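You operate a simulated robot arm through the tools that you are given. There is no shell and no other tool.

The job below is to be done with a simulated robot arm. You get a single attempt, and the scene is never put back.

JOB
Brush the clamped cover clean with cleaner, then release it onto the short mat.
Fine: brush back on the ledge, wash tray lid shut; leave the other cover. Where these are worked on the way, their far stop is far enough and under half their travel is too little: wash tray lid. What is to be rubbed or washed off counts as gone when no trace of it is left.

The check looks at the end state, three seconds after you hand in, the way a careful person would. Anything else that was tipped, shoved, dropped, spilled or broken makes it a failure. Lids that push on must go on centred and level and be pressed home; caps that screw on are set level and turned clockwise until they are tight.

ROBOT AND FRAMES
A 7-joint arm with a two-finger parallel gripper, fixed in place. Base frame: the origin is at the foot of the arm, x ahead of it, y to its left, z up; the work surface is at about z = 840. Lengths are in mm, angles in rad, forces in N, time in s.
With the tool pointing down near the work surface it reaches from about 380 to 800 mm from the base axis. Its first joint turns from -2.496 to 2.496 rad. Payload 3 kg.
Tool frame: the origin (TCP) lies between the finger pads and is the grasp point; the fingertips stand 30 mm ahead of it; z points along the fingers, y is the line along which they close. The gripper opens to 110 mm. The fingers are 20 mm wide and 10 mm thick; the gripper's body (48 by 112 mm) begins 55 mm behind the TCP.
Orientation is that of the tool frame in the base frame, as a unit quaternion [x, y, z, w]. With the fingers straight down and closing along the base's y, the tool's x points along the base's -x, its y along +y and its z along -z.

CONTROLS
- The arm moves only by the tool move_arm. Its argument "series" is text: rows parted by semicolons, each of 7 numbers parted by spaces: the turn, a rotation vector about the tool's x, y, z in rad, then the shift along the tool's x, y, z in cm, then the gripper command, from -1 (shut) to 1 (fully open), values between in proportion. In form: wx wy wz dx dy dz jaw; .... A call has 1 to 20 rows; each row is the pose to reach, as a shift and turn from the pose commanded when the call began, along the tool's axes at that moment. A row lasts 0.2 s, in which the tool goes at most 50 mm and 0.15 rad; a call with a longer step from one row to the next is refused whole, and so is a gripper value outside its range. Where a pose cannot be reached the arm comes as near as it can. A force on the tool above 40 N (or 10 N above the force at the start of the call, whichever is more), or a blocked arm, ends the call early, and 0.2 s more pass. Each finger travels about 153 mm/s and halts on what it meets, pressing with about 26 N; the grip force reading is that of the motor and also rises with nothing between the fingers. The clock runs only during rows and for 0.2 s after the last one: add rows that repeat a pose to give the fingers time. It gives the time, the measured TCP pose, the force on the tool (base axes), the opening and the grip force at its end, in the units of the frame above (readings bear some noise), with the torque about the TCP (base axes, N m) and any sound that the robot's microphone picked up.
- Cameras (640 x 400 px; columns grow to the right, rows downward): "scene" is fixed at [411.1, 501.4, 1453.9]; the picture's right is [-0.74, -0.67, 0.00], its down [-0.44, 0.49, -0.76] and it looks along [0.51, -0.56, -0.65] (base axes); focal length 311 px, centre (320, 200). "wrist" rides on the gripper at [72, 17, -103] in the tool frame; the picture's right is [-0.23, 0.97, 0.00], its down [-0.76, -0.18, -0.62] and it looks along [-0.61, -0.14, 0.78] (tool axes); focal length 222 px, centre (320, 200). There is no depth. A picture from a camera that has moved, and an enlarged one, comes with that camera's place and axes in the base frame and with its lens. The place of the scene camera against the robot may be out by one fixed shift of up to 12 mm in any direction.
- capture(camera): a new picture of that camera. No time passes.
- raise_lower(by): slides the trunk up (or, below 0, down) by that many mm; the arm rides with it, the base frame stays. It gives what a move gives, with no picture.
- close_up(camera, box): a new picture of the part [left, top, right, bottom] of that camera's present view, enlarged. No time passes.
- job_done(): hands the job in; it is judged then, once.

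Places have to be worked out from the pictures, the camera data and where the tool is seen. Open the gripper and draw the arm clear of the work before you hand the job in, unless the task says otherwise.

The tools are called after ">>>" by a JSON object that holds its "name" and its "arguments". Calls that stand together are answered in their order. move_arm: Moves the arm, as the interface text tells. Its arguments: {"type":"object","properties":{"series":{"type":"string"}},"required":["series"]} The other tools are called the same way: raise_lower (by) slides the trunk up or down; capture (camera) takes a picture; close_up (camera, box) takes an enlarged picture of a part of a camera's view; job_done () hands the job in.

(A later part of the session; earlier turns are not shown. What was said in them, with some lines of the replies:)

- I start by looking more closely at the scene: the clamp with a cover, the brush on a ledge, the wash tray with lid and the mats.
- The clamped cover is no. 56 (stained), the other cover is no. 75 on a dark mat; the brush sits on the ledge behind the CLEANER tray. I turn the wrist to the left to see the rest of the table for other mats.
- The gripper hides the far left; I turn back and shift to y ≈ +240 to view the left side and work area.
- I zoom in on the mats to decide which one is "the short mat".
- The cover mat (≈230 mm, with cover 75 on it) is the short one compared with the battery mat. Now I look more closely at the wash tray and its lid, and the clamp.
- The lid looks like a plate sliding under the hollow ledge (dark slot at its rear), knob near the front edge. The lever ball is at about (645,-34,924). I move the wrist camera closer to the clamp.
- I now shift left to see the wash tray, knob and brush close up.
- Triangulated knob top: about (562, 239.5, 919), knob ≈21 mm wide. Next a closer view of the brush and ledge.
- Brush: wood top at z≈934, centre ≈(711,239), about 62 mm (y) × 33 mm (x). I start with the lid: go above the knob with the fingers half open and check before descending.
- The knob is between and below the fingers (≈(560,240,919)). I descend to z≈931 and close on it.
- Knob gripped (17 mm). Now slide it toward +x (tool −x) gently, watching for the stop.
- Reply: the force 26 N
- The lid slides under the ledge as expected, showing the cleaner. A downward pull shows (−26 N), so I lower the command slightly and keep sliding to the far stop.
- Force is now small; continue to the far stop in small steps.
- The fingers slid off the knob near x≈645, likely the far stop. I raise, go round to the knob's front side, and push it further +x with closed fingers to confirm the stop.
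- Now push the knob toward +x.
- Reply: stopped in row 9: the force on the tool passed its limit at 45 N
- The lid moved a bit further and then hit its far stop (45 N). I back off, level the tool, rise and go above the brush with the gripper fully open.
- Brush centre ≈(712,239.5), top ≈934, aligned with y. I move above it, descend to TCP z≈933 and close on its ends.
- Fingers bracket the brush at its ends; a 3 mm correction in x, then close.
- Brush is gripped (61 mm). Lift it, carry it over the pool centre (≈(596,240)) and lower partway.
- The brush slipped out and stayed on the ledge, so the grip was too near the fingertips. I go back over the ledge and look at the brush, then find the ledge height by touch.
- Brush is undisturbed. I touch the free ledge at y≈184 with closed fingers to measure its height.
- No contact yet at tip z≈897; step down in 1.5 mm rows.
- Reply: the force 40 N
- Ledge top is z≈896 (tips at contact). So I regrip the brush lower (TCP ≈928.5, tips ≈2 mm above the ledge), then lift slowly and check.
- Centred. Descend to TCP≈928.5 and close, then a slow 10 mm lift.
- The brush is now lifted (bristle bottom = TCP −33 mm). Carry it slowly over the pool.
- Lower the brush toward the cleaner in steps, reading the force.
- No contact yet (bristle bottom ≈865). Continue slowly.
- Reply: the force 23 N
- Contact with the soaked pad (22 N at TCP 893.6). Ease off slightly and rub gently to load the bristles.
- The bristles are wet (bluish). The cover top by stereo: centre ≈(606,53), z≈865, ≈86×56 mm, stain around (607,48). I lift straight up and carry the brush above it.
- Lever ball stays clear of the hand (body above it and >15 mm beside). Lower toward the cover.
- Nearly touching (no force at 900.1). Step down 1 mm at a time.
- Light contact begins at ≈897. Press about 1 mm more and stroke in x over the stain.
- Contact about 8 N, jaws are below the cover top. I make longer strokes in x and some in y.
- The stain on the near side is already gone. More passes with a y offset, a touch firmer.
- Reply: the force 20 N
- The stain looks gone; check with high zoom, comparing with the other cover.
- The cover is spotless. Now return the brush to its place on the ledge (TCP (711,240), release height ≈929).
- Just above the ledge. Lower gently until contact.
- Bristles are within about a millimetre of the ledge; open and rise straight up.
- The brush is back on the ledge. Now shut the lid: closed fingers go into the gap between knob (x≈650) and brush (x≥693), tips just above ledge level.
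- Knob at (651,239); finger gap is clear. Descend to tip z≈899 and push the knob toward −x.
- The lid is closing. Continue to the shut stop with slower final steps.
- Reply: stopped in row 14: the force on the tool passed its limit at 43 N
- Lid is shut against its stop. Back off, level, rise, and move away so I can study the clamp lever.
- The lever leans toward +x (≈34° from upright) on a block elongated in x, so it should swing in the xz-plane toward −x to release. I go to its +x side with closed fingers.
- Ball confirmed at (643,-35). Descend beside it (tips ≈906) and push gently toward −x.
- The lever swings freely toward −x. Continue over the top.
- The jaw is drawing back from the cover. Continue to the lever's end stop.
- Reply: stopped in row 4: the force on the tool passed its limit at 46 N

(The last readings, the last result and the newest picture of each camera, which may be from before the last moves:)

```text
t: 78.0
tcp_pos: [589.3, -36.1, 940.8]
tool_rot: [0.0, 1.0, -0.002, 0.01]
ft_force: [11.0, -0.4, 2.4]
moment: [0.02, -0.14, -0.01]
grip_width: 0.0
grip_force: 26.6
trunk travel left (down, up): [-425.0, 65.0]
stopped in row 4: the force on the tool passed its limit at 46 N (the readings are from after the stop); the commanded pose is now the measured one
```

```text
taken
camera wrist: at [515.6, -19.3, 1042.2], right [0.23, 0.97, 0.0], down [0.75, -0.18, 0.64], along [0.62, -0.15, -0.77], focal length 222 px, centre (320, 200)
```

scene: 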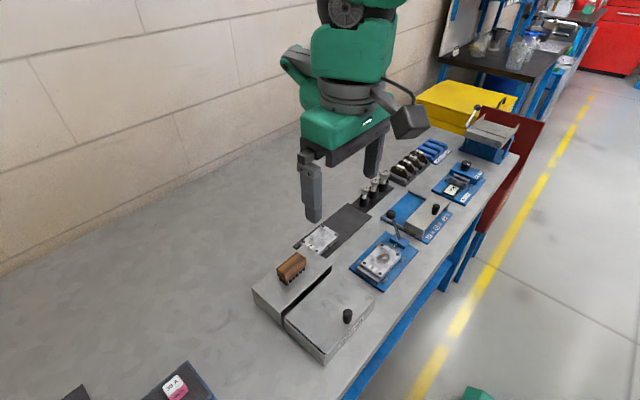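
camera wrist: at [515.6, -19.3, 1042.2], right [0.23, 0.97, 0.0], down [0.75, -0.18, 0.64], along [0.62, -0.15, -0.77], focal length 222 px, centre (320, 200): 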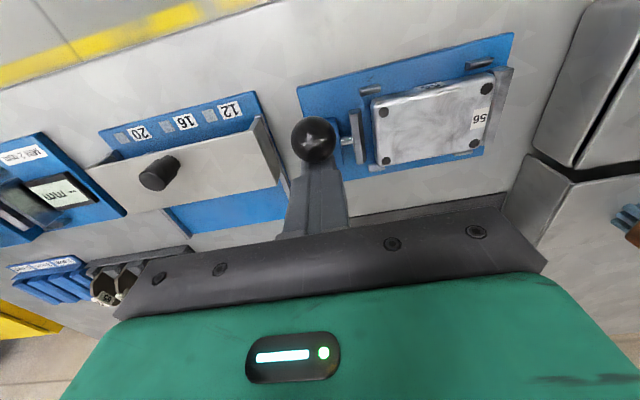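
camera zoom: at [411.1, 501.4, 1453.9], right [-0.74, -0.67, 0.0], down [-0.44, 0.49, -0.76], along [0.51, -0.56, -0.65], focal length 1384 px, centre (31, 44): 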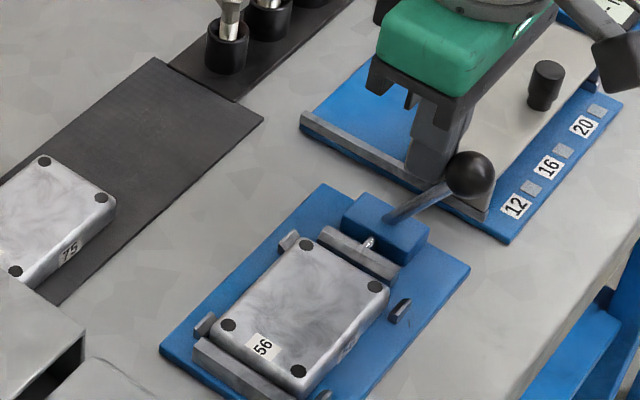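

The lever is at its open stop and the jaw is clear of the cover. Retreat, level, and take a view of the short mat and the cover from above.

>>> {"name": "move_arm", "arguments": {"series": "-0.004 0.02 0 -1.5 0 0 -1; -0.004 0.02 0 -2.2 0 -4 -1; -0.004 0.02 0 -2.8 0.6 -8 -1; -0.004 0.02 0 -3.5 1.8 -12 -0.5; -0.004 0.02 0 -4.2 3 -15.5 0; -0.004 0.02 0 -4.8 3.6 -16 0; -0.004 0.02 0 -4.8 3.6 -16 0"}}

>>> {"name": "capture", "arguments": {"camera": "wrist"}}

>>> {"name": "close_up", "arguments": {"camera": "wrist", "box": [200, 40, 440, 200]}}

>>> {"name": "close_up", "arguments": {"camera": "scene", "box": [280, 160, 440, 300]}}

```text
t: 79.6
tcp_pos: [632.8, 1.1, 1101.0]
tool_rot: [0.001, 1.0, -0.001, -0.002]
ft_force: [0.3, -0.2, -0.9]
moment: [0.0, 0.01, 0.0]
grip_width: 55.0
grip_force: 0.0
trunk travel left (down, up): [-425.0, 65.0]
```

```text
taken
camera wrist: at [561.8, 17.9, 1203.8], right [0.23, 0.97, 0.0], down [0.76, -0.18, 0.62], along [0.6, -0.14, -0.79], focal length 222 px, centre (320, 200)
```

wrist: 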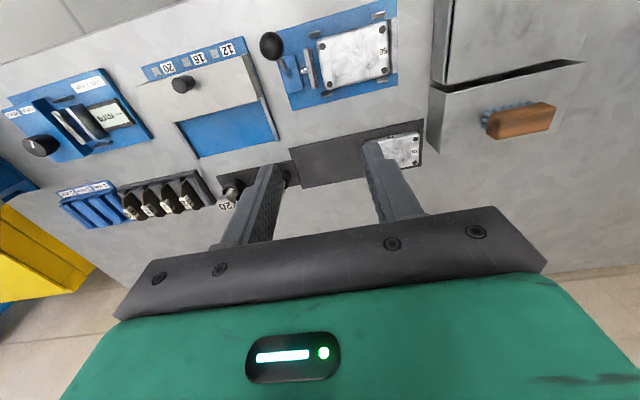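

```text
2.50 times, centred on (320, 120) of wrist
camera zoom: at [561.8, 17.9, 1203.8], right [0.23, 0.97, 0.0], down [0.76, -0.18, 0.62], along [0.6, -0.14, -0.79], focal length 555 px, centre (320, 400)
```

zoom: 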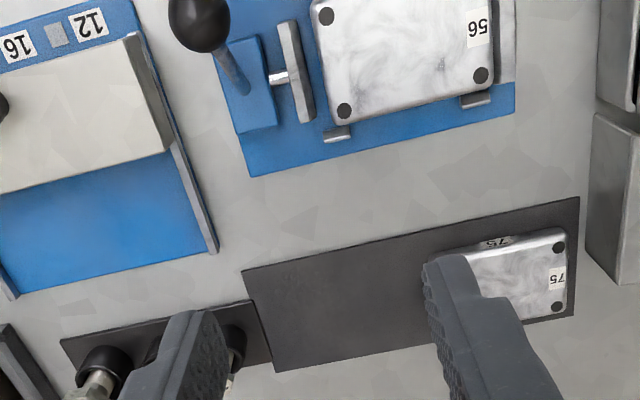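

```text
2.86 times, centred on (360, 230) of scene
camera zoom: at [411.1, 501.4, 1453.9], right [-0.74, -0.67, 0.0], down [-0.44, 0.49, -0.76], along [0.51, -0.56, -0.65], focal length 889 px, centre (206, 114)
```

zoom: 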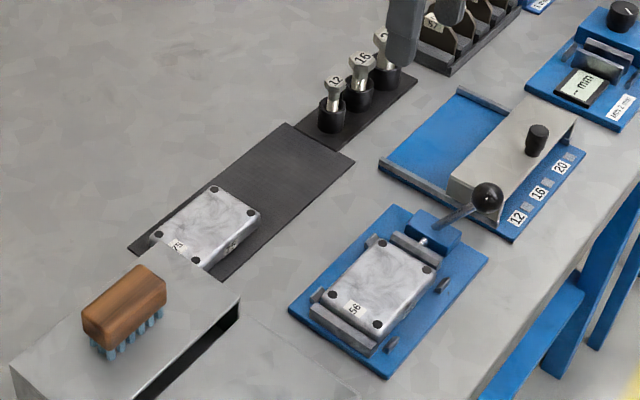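

Mat: x 717–807, y −75…154; cover 75 occupies y 57–143. Cover 56 centre is (606.4, 52.6), square to the axes. I yaw the tool by 90° (fingers to close along x) and go above it.

>>> {"name": "move_arm", "arguments": {"series": "0 -0.002 -0.145 0.3 0.5 1 0.45; 0 -0.002 -0.29 0.6 1 2 0.45; 0 -0.002 -0.435 0.9 1.5 3 0.45; 0 -0.002 -0.58 1.2 2 4 0.45; 0 -0.002 -0.725 1.5 2.5 5 0.45; 0 -0.002 -0.87 1.8 3 6 0.45; 0 -0.002 -1.015 2.1 3.5 7 0.45; 0 -0.002 -1.16 2.3 4 8.5 0.45; 0 -0.002 -1.305 2.5 4.5 10 0.45; 0 -0.002 -1.45 2.64 5 11.5 0.45; 0 -0.002 -1.571 2.64 5.15 13 0.45; 0 -0.002 -1.571 2.64 5.15 13 0.45"}}

>>> {"name": "capture", "arguments": {"camera": "wrist"}}

>>> {"name": "close_up", "arguments": {"camera": "scene", "box": [310, 160, 450, 300]}}

```text
t: 82.2
tcp_pos: [605.8, 54.2, 971.1]
tool_rot: [-0.707, 0.707, 0.002, 0.0]
ft_force: [-0.3, 0.0, -0.3]
moment: [0.01, 0.01, 0.0]
grip_width: 79.7
grip_force: 0.1
trunk travel left (down, up): [-425.0, 65.0]
```

```text
taken
camera wrist: at [589.8, -20.0, 1074.1], right [-0.97, 0.23, 0.0], down [0.18, 0.76, 0.62], along [0.14, 0.61, -0.78], focal length 222 px, centre (320, 200)
```

wrist: 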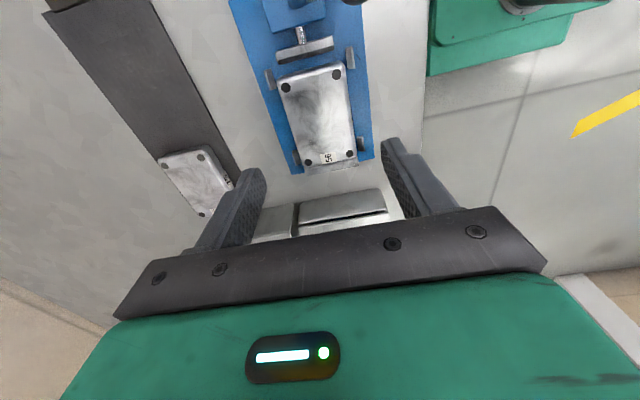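

```text
2.86 times, centred on (380, 230) of scene
camera zoom: at [411.1, 501.4, 1453.9], right [-0.74, -0.67, 0.0], down [-0.44, 0.49, -0.76], along [0.51, -0.56, -0.65], focal length 889 px, centre (149, 114)
```

zoom: 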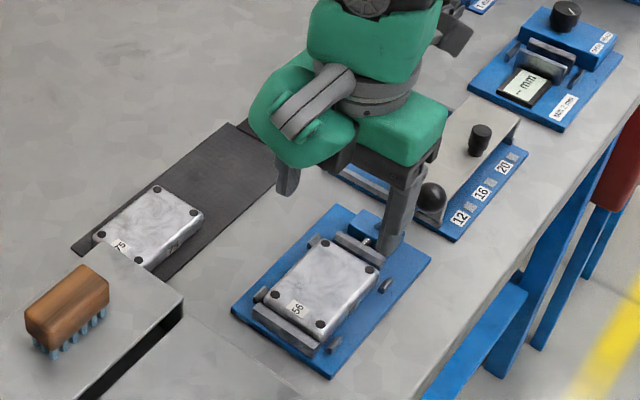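

Aligned. Descend with the fingers straddling the cover in x (80 mm open), stopping at tips ≈856.

>>> {"name": "move_arm", "arguments": {"series": "0 0 0 0 -0.05 3 0.45; 0 0 0 0.1 -0.05 6 0.45; 0 0 0 0.1 -0.05 7.5 0.45; 0 0 0 0.1 -0.05 8.5 0.45; 0 0 0 0.1 -0.05 8.5 0.45"}}

>>> {"name": "close_up", "arguments": {"camera": "wrist", "box": [220, 60, 420, 240]}}

>>> {"name": "close_up", "arguments": {"camera": "scene", "box": [340, 200, 430, 290]}}

```text
t: 83.4
tcp_pos: [605.7, 52.1, 885.3]
tool_rot: [-0.706, 0.708, 0.002, 0.0]
ft_force: [0.4, 0.0, 0.3]
moment: [0.02, 0.0, 0.02]
grip_width: 80.0
grip_force: 0.0
trunk travel left (down, up): [-425.0, 65.0]
```

```text
2.22 times, centred on (320, 150) of wrist
camera zoom: at [590.1, -21.3, 988.3], right [-0.97, 0.23, 0.0], down [0.18, 0.76, 0.62], along [0.14, 0.61, -0.78], focal length 494 px, centre (320, 311)
```

zoom: 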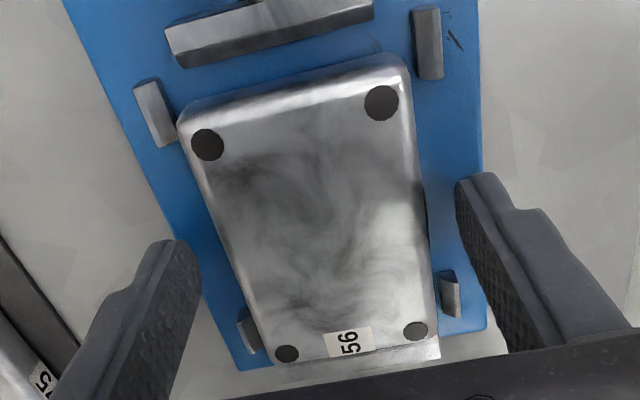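

```text
4.44 times, centred on (385, 245) of scene
camera zoom: at [411.1, 501.4, 1453.9], right [-0.74, -0.67, 0.0], down [-0.44, 0.49, -0.76], along [0.51, -0.56, -0.65], focal length 1384 px, centre (31, 0)
```

zoom: 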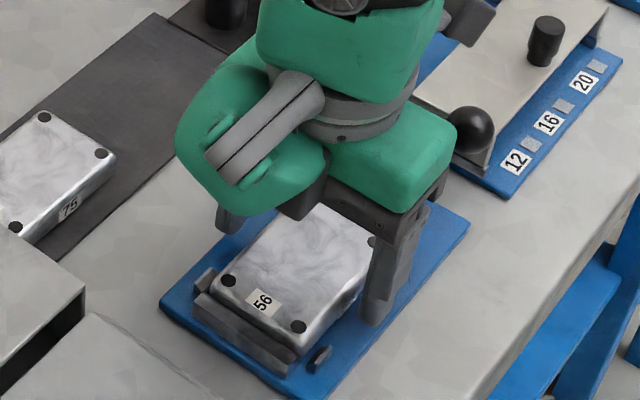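

Fingers are at mid-length, between the stops. Step down in 1 mm rows until near the plate.

>>> {"name": "move_arm", "arguments": {"series": "0 0 0 0 0 0.1 0.45; 0 0 0 0 0 0.2 0.45; 0 0 0 0 0 0.3 0.45; 0 0 0 0 0 0.4 0.45; 0 0 0 0 0 0.4 0.45"}}

```text
t: 84.6
tcp_pos: [606.0, 51.3, 882.2]
tool_rot: [-0.707, 0.708, 0.001, 0.001]
ft_force: [-0.3, 0.5, 0.1]
moment: [-0.03, 0.02, 0.0]
grip_width: 79.8
grip_force: 0.0
trunk travel left (down, up): [-425.0, 65.0]
```

>>> {"name": "move_arm", "arguments": {"series": "0 0 0 0 0 0.1 0.45; 0 0 0 0 0 0.2 0.45; 0 0 0 0 0 0.3 0.45; 0 0 0 0 0 0.3 0.45"}}

```text
t: 85.6
tcp_pos: [605.4, 51.8, 880.2]
tool_rot: [-0.707, 0.708, 0.002, -0.001]
ft_force: [0.0, 0.9, -1.1]
moment: [-0.05, -0.04, -0.02]
grip_width: 79.7
grip_force: 0.0
trunk travel left (down, up): [-425.0, 65.0]
```

>>> {"name": "move_arm", "arguments": {"series": "0 0 0 0 0 0.1 0.45; 0 0 0 0 0 0.2 0.45; 0 0 0 0 0 0.2 0.45"}}

```text
t: 86.4
tcp_pos: [605.9, 51.9, 878.7]
tool_rot: [-0.707, 0.707, 0.001, 0.001]
ft_force: [-0.4, -2.6, 7.9]
moment: [-0.16, -0.38, -0.03]
grip_width: 79.6
grip_force: 0.7
trunk travel left (down, up): [-425.0, 65.0]
```

Plate touched at TCP≈878.7. Raise 1 mm and close on the cover.

>>> {"name": "move_arm", "arguments": {"series": "0 0 0 0 0 -0.1 0.45; 0 0 0 0 0 -0.1 0; 0 0 0 0 0 -0.1 -1; 0 0 0 0 0 -0.1 -1; 0 0 0 0 0 -0.1 -1; 0 0 0 0 0 -0.1 -1"}}

>>> {"name": "close_up", "arguments": {"camera": "wrist", "box": [220, 60, 420, 240]}}

```text
t: 87.8
tcp_pos: [606.8, 51.7, 878.6]
tool_rot: [-0.706, 0.708, 0.002, 0.0]
ft_force: [0.1, 0.1, 0.1]
moment: [-0.01, -0.03, 0.0]
grip_width: 59.5
grip_force: 26.4
trunk travel left (down, up): [-425.0, 65.0]
```

```text
2.22 times, centred on (320, 150) of wrist
camera zoom: at [589.9, -21.6, 981.1], right [-0.97, 0.23, 0.0], down [0.18, 0.76, 0.62], along [0.14, 0.61, -0.78], focal length 494 px, centre (320, 311)
```

zoom: 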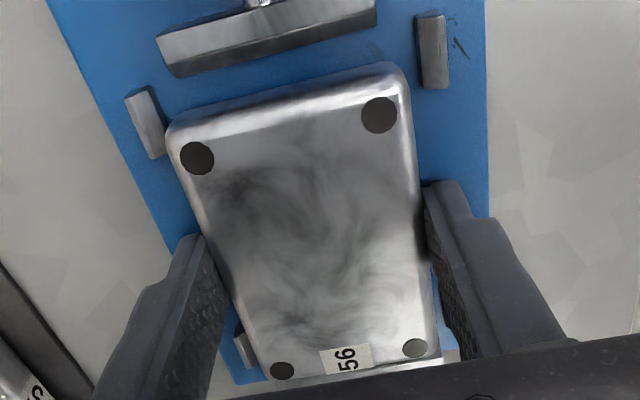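

Cover gripped (59.5 mm). Lift slowly and check.

>>> {"name": "move_arm", "arguments": {"series": "0 0 0 0 0 -0.2 -1; 0 0 0 0 0 -0.4 -1; 0 0 0 0 0 -0.7 -1; 0 0 0 0 0 -1 -1; 0 0 0 0 0 -1.4 -1; 0 0 0 0 0 -1.8 -1; 0 0 0 0 0 -2.3 -1; 0 0 0 0 0 -2.3 -1"}}

>>> {"name": "close_up", "arguments": {"camera": "wrist", "box": [220, 60, 420, 240]}}

>>> {"name": "close_up", "arguments": {"camera": "scene", "box": [340, 200, 430, 290]}}

```text
t: 89.6
tcp_pos: [607.0, 50.9, 902.1]
tool_rot: [-0.707, 0.707, 0.001, -0.001]
ft_force: [-0.2, 0.4, -1.4]
moment: [-0.02, 0.0, 0.0]
grip_width: 59.3
grip_force: 25.9
trunk travel left (down, up): [-425.0, 65.0]
```

```text
2.22 times, centred on (320, 150) of wrist
camera zoom: at [590.4, -22.6, 1004.4], right [-0.97, 0.23, 0.0], down [0.18, 0.76, 0.62], along [0.14, 0.61, -0.78], focal length 494 px, centre (320, 311)
```

zoom: 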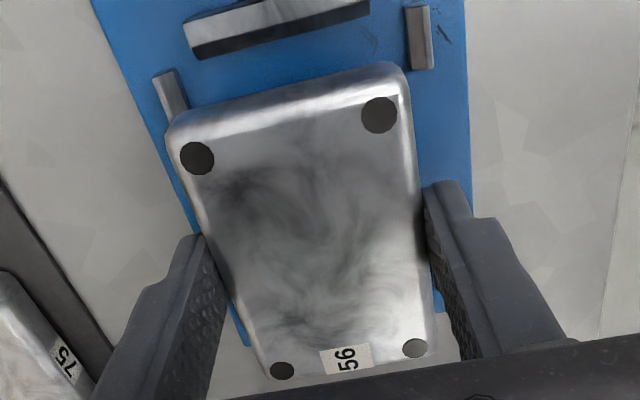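

```text
4.44 times, centred on (385, 245) of scene
camera zoom: at [411.1, 501.4, 1453.9], right [-0.74, -0.67, 0.0], down [-0.44, 0.49, -0.76], along [0.51, -0.56, -0.65], focal length 1384 px, centre (31, 0)
```

zoom: 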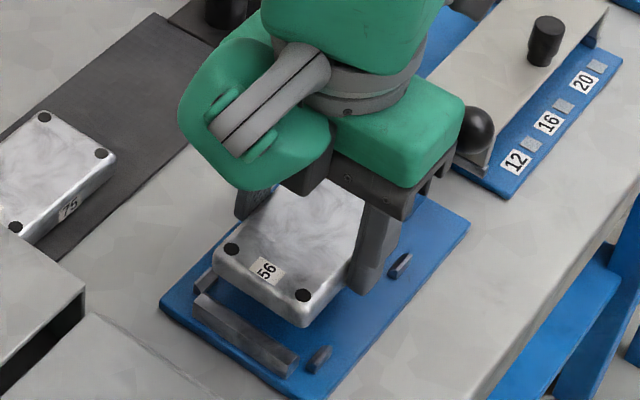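

Lifted cleanly. Raise further and carry it to above the free part of the short mat, (762, −10).

>>> {"name": "move_arm", "arguments": {"series": "0 0 0 0 0 -1 -1; 0 0 0 0 0 -2.2 -1; 0 0 0 0 0 -3.5 -1; 0 0 0 0 0 -4.8 -1; 0 0 0 0 0 -5.8 -1; 0 0 0 0.6 -1.5 -5.8 -1; 0 0 0 1.2 -3.2 -5.8 -1; 0 0 0 1.8 -4.9 -5.8 -1; 0 0 0 2.5 -6.6 -5.8 -1; 0 0 0 3.2 -8.3 -5.8 -1; 0 0 0 3.9 -10 -5.8 -1; 0 0 0 4.6 -11.7 -5.8 -1; 0 0 0 5.3 -13.4 -5.8 -1; 0 0 0 6 -15 -5.8 -1; 0 0 0 6.1 -15.5 -5.8 -1; 0 0 0 6.1 -15.5 -5.8 -1"}}

>>> {"name": "capture", "arguments": {"camera": "wrist"}}

>>> {"name": "close_up", "arguments": {"camera": "scene", "box": [290, 130, 430, 270]}}

```text
t: 93.0
tcp_pos: [763.1, -9.9, 959.9]
tool_rot: [-0.706, 0.708, 0.001, -0.002]
ft_force: [-0.4, -0.3, -0.6]
moment: [-0.03, 0.01, 0.02]
grip_width: 59.5
grip_force: 26.1
trunk travel left (down, up): [-425.0, 65.0]
```

```text
taken
camera wrist: at [745.4, -83.5, 1062.0], right [-0.97, 0.23, 0.0], down [0.18, 0.76, 0.62], along [0.14, 0.61, -0.78], focal length 222 px, centre (320, 200)
```

wrist: 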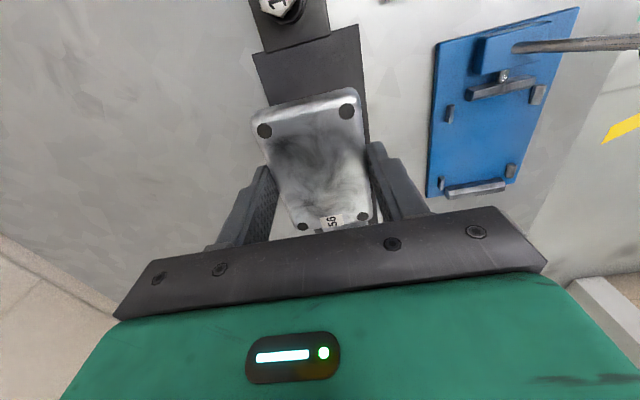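

```text
2.86 times, centred on (360, 200) of scene
camera zoom: at [411.1, 501.4, 1453.9], right [-0.74, -0.67, 0.0], down [-0.44, 0.49, -0.76], along [0.51, -0.56, -0.65], focal length 889 px, centre (206, 200)
```

zoom: 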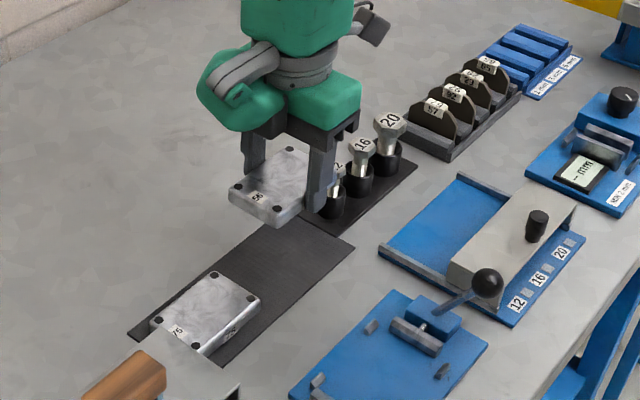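

Well positioned over the mat, clear of the bolts. Lower to just above the mat.

>>> {"name": "move_arm", "arguments": {"series": "0 0 0 0 0.1 1.5 -1; 0 0 0 0 0.1 3 -1; 0 0 0 0 0.1 4.5 -1; 0 0 0 0 0.1 6 -1; 0 0 0 0 0.1 7.2 -1; 0 0 0 0 0.1 8 -1; 0 0 0 0 0.1 8 -1"}}

>>> {"name": "close_up", "arguments": {"camera": "scene", "box": [290, 150, 400, 250]}}

>>> {"name": "capture", "arguments": {"camera": "wrist"}}

```text
t: 94.6
tcp_pos: [763.3, -10.1, 878.1]
tool_rot: [-0.707, 0.707, 0.001, 0.001]
ft_force: [-0.1, 0.3, -1.7]
moment: [-0.02, -0.01, 0.0]
grip_width: 59.4
grip_force: 26.2
trunk travel left (down, up): [-425.0, 65.0]
```

```text
4.00 times, centred on (345, 200) of scene
camera zoom: at [411.1, 501.4, 1453.9], right [-0.74, -0.67, 0.0], down [-0.44, 0.49, -0.76], along [0.51, -0.56, -0.65], focal length 1245 px, centre (220, 200)
```

zoom: 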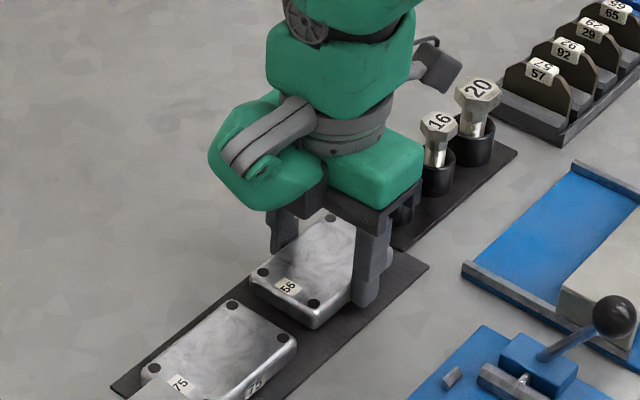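

```text
taken
camera wrist: at [745.1, -83.5, 981.6], right [-0.97, 0.23, 0.0], down [0.18, 0.76, 0.62], along [0.14, 0.61, -0.78], focal length 222 px, centre (320, 200)
```

wrist: 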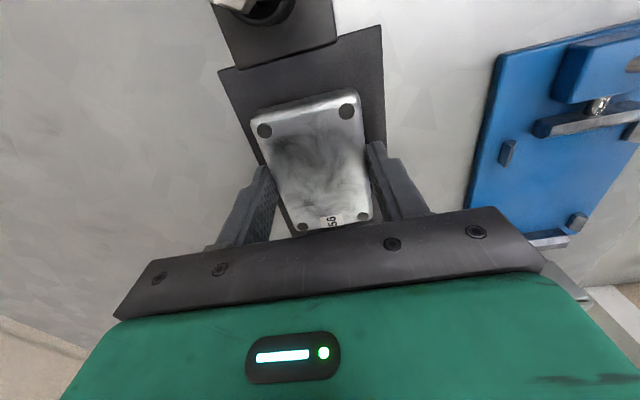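

Close to the mat; step down gently until contact.

>>> {"name": "move_arm", "arguments": {"series": "0 0 0 0 0 0.1 -1; 0 0 0 0 0 0.2 -1; 0 0 0 0 0 0.3 -1; 0 0 0 0 0 0.4 -1; 0 0 0 0 0 0.5 -1; 0 0 0 0 0 0.5 -1"}}

```text
t: 96.0
tcp_pos: [760.3, -9.9, 874.8]
tool_rot: [-0.706, 0.708, 0.001, 0.0]
ft_force: [-0.5, -0.1, -1.2]
moment: [0.01, 0.0, 0.02]
grip_width: 59.4
grip_force: 26.0
trunk travel left (down, up): [-425.0, 65.0]
```

>>> {"name": "move_arm", "arguments": {"series": "0 0 0 0 0 0.1 -1; 0 0 0 0 0 0.2 -1; 0 0 0 0 0 0.2 -1"}}

```text
t: 96.8
tcp_pos: [758.8, -9.7, 872.5]
tool_rot: [-0.706, 0.708, 0.0, 0.001]
ft_force: [1.5, -2.2, 11.2]
moment: [0.15, 0.25, 0.03]
grip_width: 59.6
grip_force: 26.3
trunk travel left (down, up): [-425.0, 65.0]
```

The cover rests on the mat (11 N). Open the fingers and rise straight up.

>>> {"name": "move_arm", "arguments": {"series": "0 0 0 0 0 -0.05 -0.5; 0 0 0 0 0 -0.05 0.3; 0 0 0 0 0 -0.05 0.45; 0 0 0 0 0 -0.05 0.45; 0 0 0 0 0 -1.5 0.45; 0 0 0 0 0 -4 0.45; 0 0 0 0 0 -8 0.45; 0 0 0 0 0 -12 0.45; 0 0 0 0 0 -12 0.45"}}

>>> {"name": "close_up", "arguments": {"camera": "scene", "box": [290, 150, 400, 250]}}

>>> {"name": "capture", "arguments": {"camera": "wrist"}}

```text
t: 98.8
tcp_pos: [760.6, -8.1, 991.6]
tool_rot: [-0.707, 0.708, 0.002, -0.001]
ft_force: [0.2, 0.0, 0.1]
moment: [-0.01, -0.02, -0.01]
grip_width: 79.8
grip_force: 0.0
trunk travel left (down, up): [-425.0, 65.0]
```

```text
4.00 times, centred on (345, 200) of scene
camera zoom: at [411.1, 501.4, 1453.9], right [-0.74, -0.67, 0.0], down [-0.44, 0.49, -0.76], along [0.51, -0.56, -0.65], focal length 1245 px, centre (220, 200)
```

zoom: 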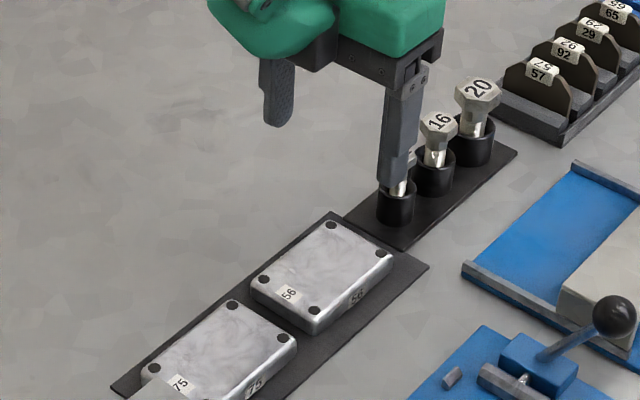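

```text
taken
camera wrist: at [744.3, -83.0, 1093.7], right [-0.97, 0.23, 0.0], down [0.18, 0.76, 0.62], along [0.14, 0.61, -0.78], focal length 222 px, centre (320, 200)
```

wrist: 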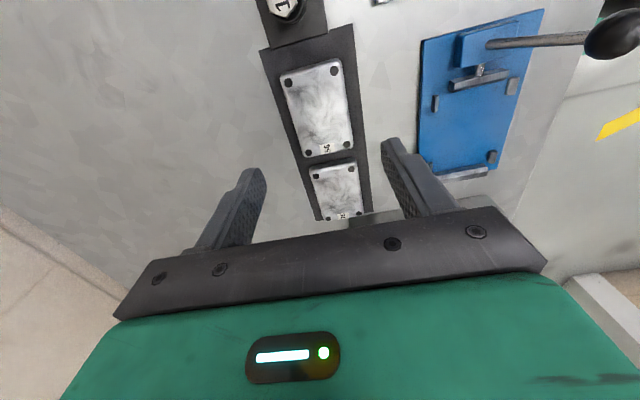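

Cover 56 lies flat on the mat beside cover 75. I raise the arm and draw it clear, then inspect everything.

>>> {"name": "move_arm", "arguments": {"series": "0 0 0 0 1 -4 0.6; 0 0 0 0 3 -8 0.8; 0 0 0 0 5.5 -12 1; 0 0 0 0 8.5 -15 1; 0 0 0 0 12 -18 1; 0 0 0 0 16 -20 1; 0 0 0 0 20 -20 1; 0 0 0 0 20 -20 1"}}

>>> {"name": "capture", "arguments": {"camera": "scene"}}

>>> {"name": "close_up", "arguments": {"camera": "scene", "box": [300, 190, 380, 250]}}

>>> {"name": "close_up", "arguments": {"camera": "scene", "box": [245, 230, 385, 370]}}

>>> {"name": "capture", "arguments": {"camera": "wrist"}}

```text
t: 100.6
tcp_pos: [558.4, -7.8, 1193.4]
tool_rot: [-0.707, 0.707, 0.002, -0.001]
ft_force: [0.2, 0.3, -0.3]
moment: [0.03, 0.0, -0.02]
grip_width: 110.0
grip_force: 0.0
trunk travel left (down, up): [-425.0, 65.0]
```

```text
taken
```

scene: 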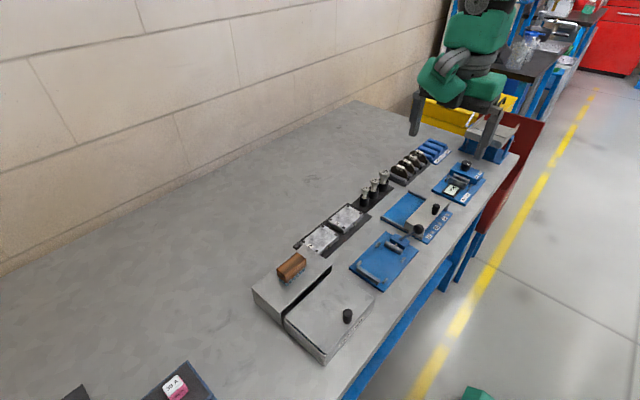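

```text
6.67 times, centred on (340, 220) of scene
camera zoom: at [411.1, 501.4, 1453.9], right [-0.74, -0.67, 0.0], down [-0.44, 0.49, -0.76], along [0.51, -0.56, -0.65], focal length 2075 px, centre (187, 67)
```

zoom: 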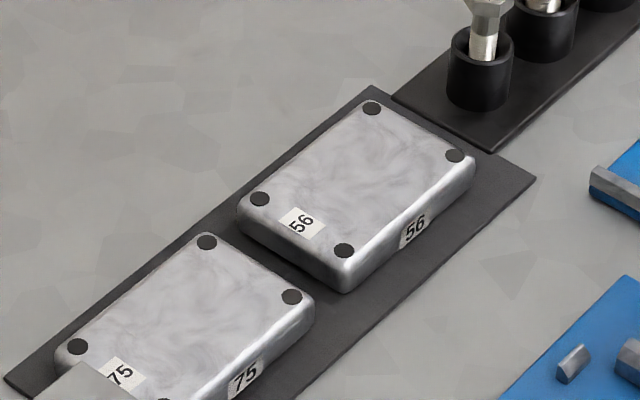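

```text
2.86 times, centred on (315, 300) of scene
camera zoom: at [411.1, 501.4, 1453.9], right [-0.74, -0.67, 0.0], down [-0.44, 0.49, -0.76], along [0.51, -0.56, -0.65], focal length 889 px, centre (334, -86)
```

zoom: 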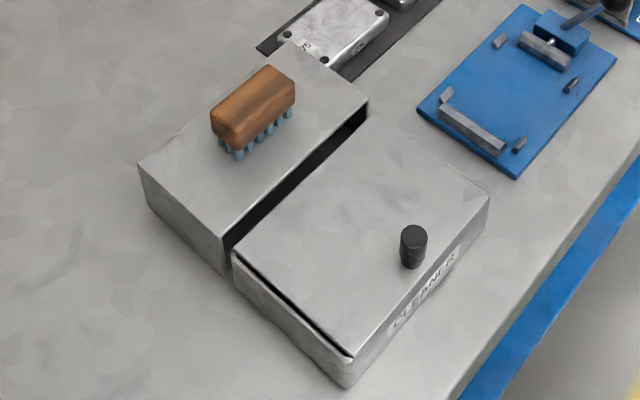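

```text
taken
camera wrist: at [543.0, -81.7, 1295.7], right [-0.97, 0.23, 0.0], down [0.18, 0.76, 0.62], along [0.14, 0.61, -0.78], focal length 222 px, centre (320, 200)
```

wrist: 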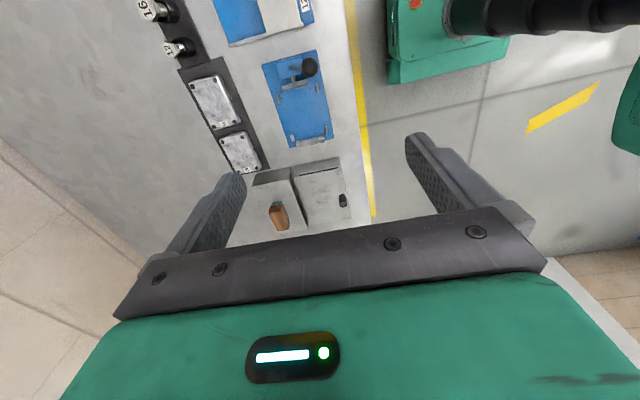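

All is in place: cover 56 clean and flat on the short mat, cover 75 untouched, the brush on the ledge, the lid shut, and the arm clear with its gripper open. I hand in the job.

>>> {"name": "job_done", "arguments": {}}

```text
The job is handed in.
```

The job is handed in. Cover 56 was brushed with cleaner until close-ups showed no trace of the stain. I then took it out of the clamp and set it flat on the short mat, beside cover 75.

- **Short mat:** I took this to be the dark mat that already held cover 75. It is about 230 mm long, and it looked shorter than the mat the orange batteries sit on.
- **Brush:** It is back in its place on the ledge. My first grip slipped while lifting it, but it stayed where it was, and a lower grip held.
- **Wash tray lid:** It was opened to its far stop for the cleaner and pushed shut again against its closed stop.
- **Clamp:** I left the lever in the open position.
- **Other items:** Cover 75 was not touched, and nothing else looked moved in the final pictures.

The arm was drawn clear with the gripper open before I handed in.
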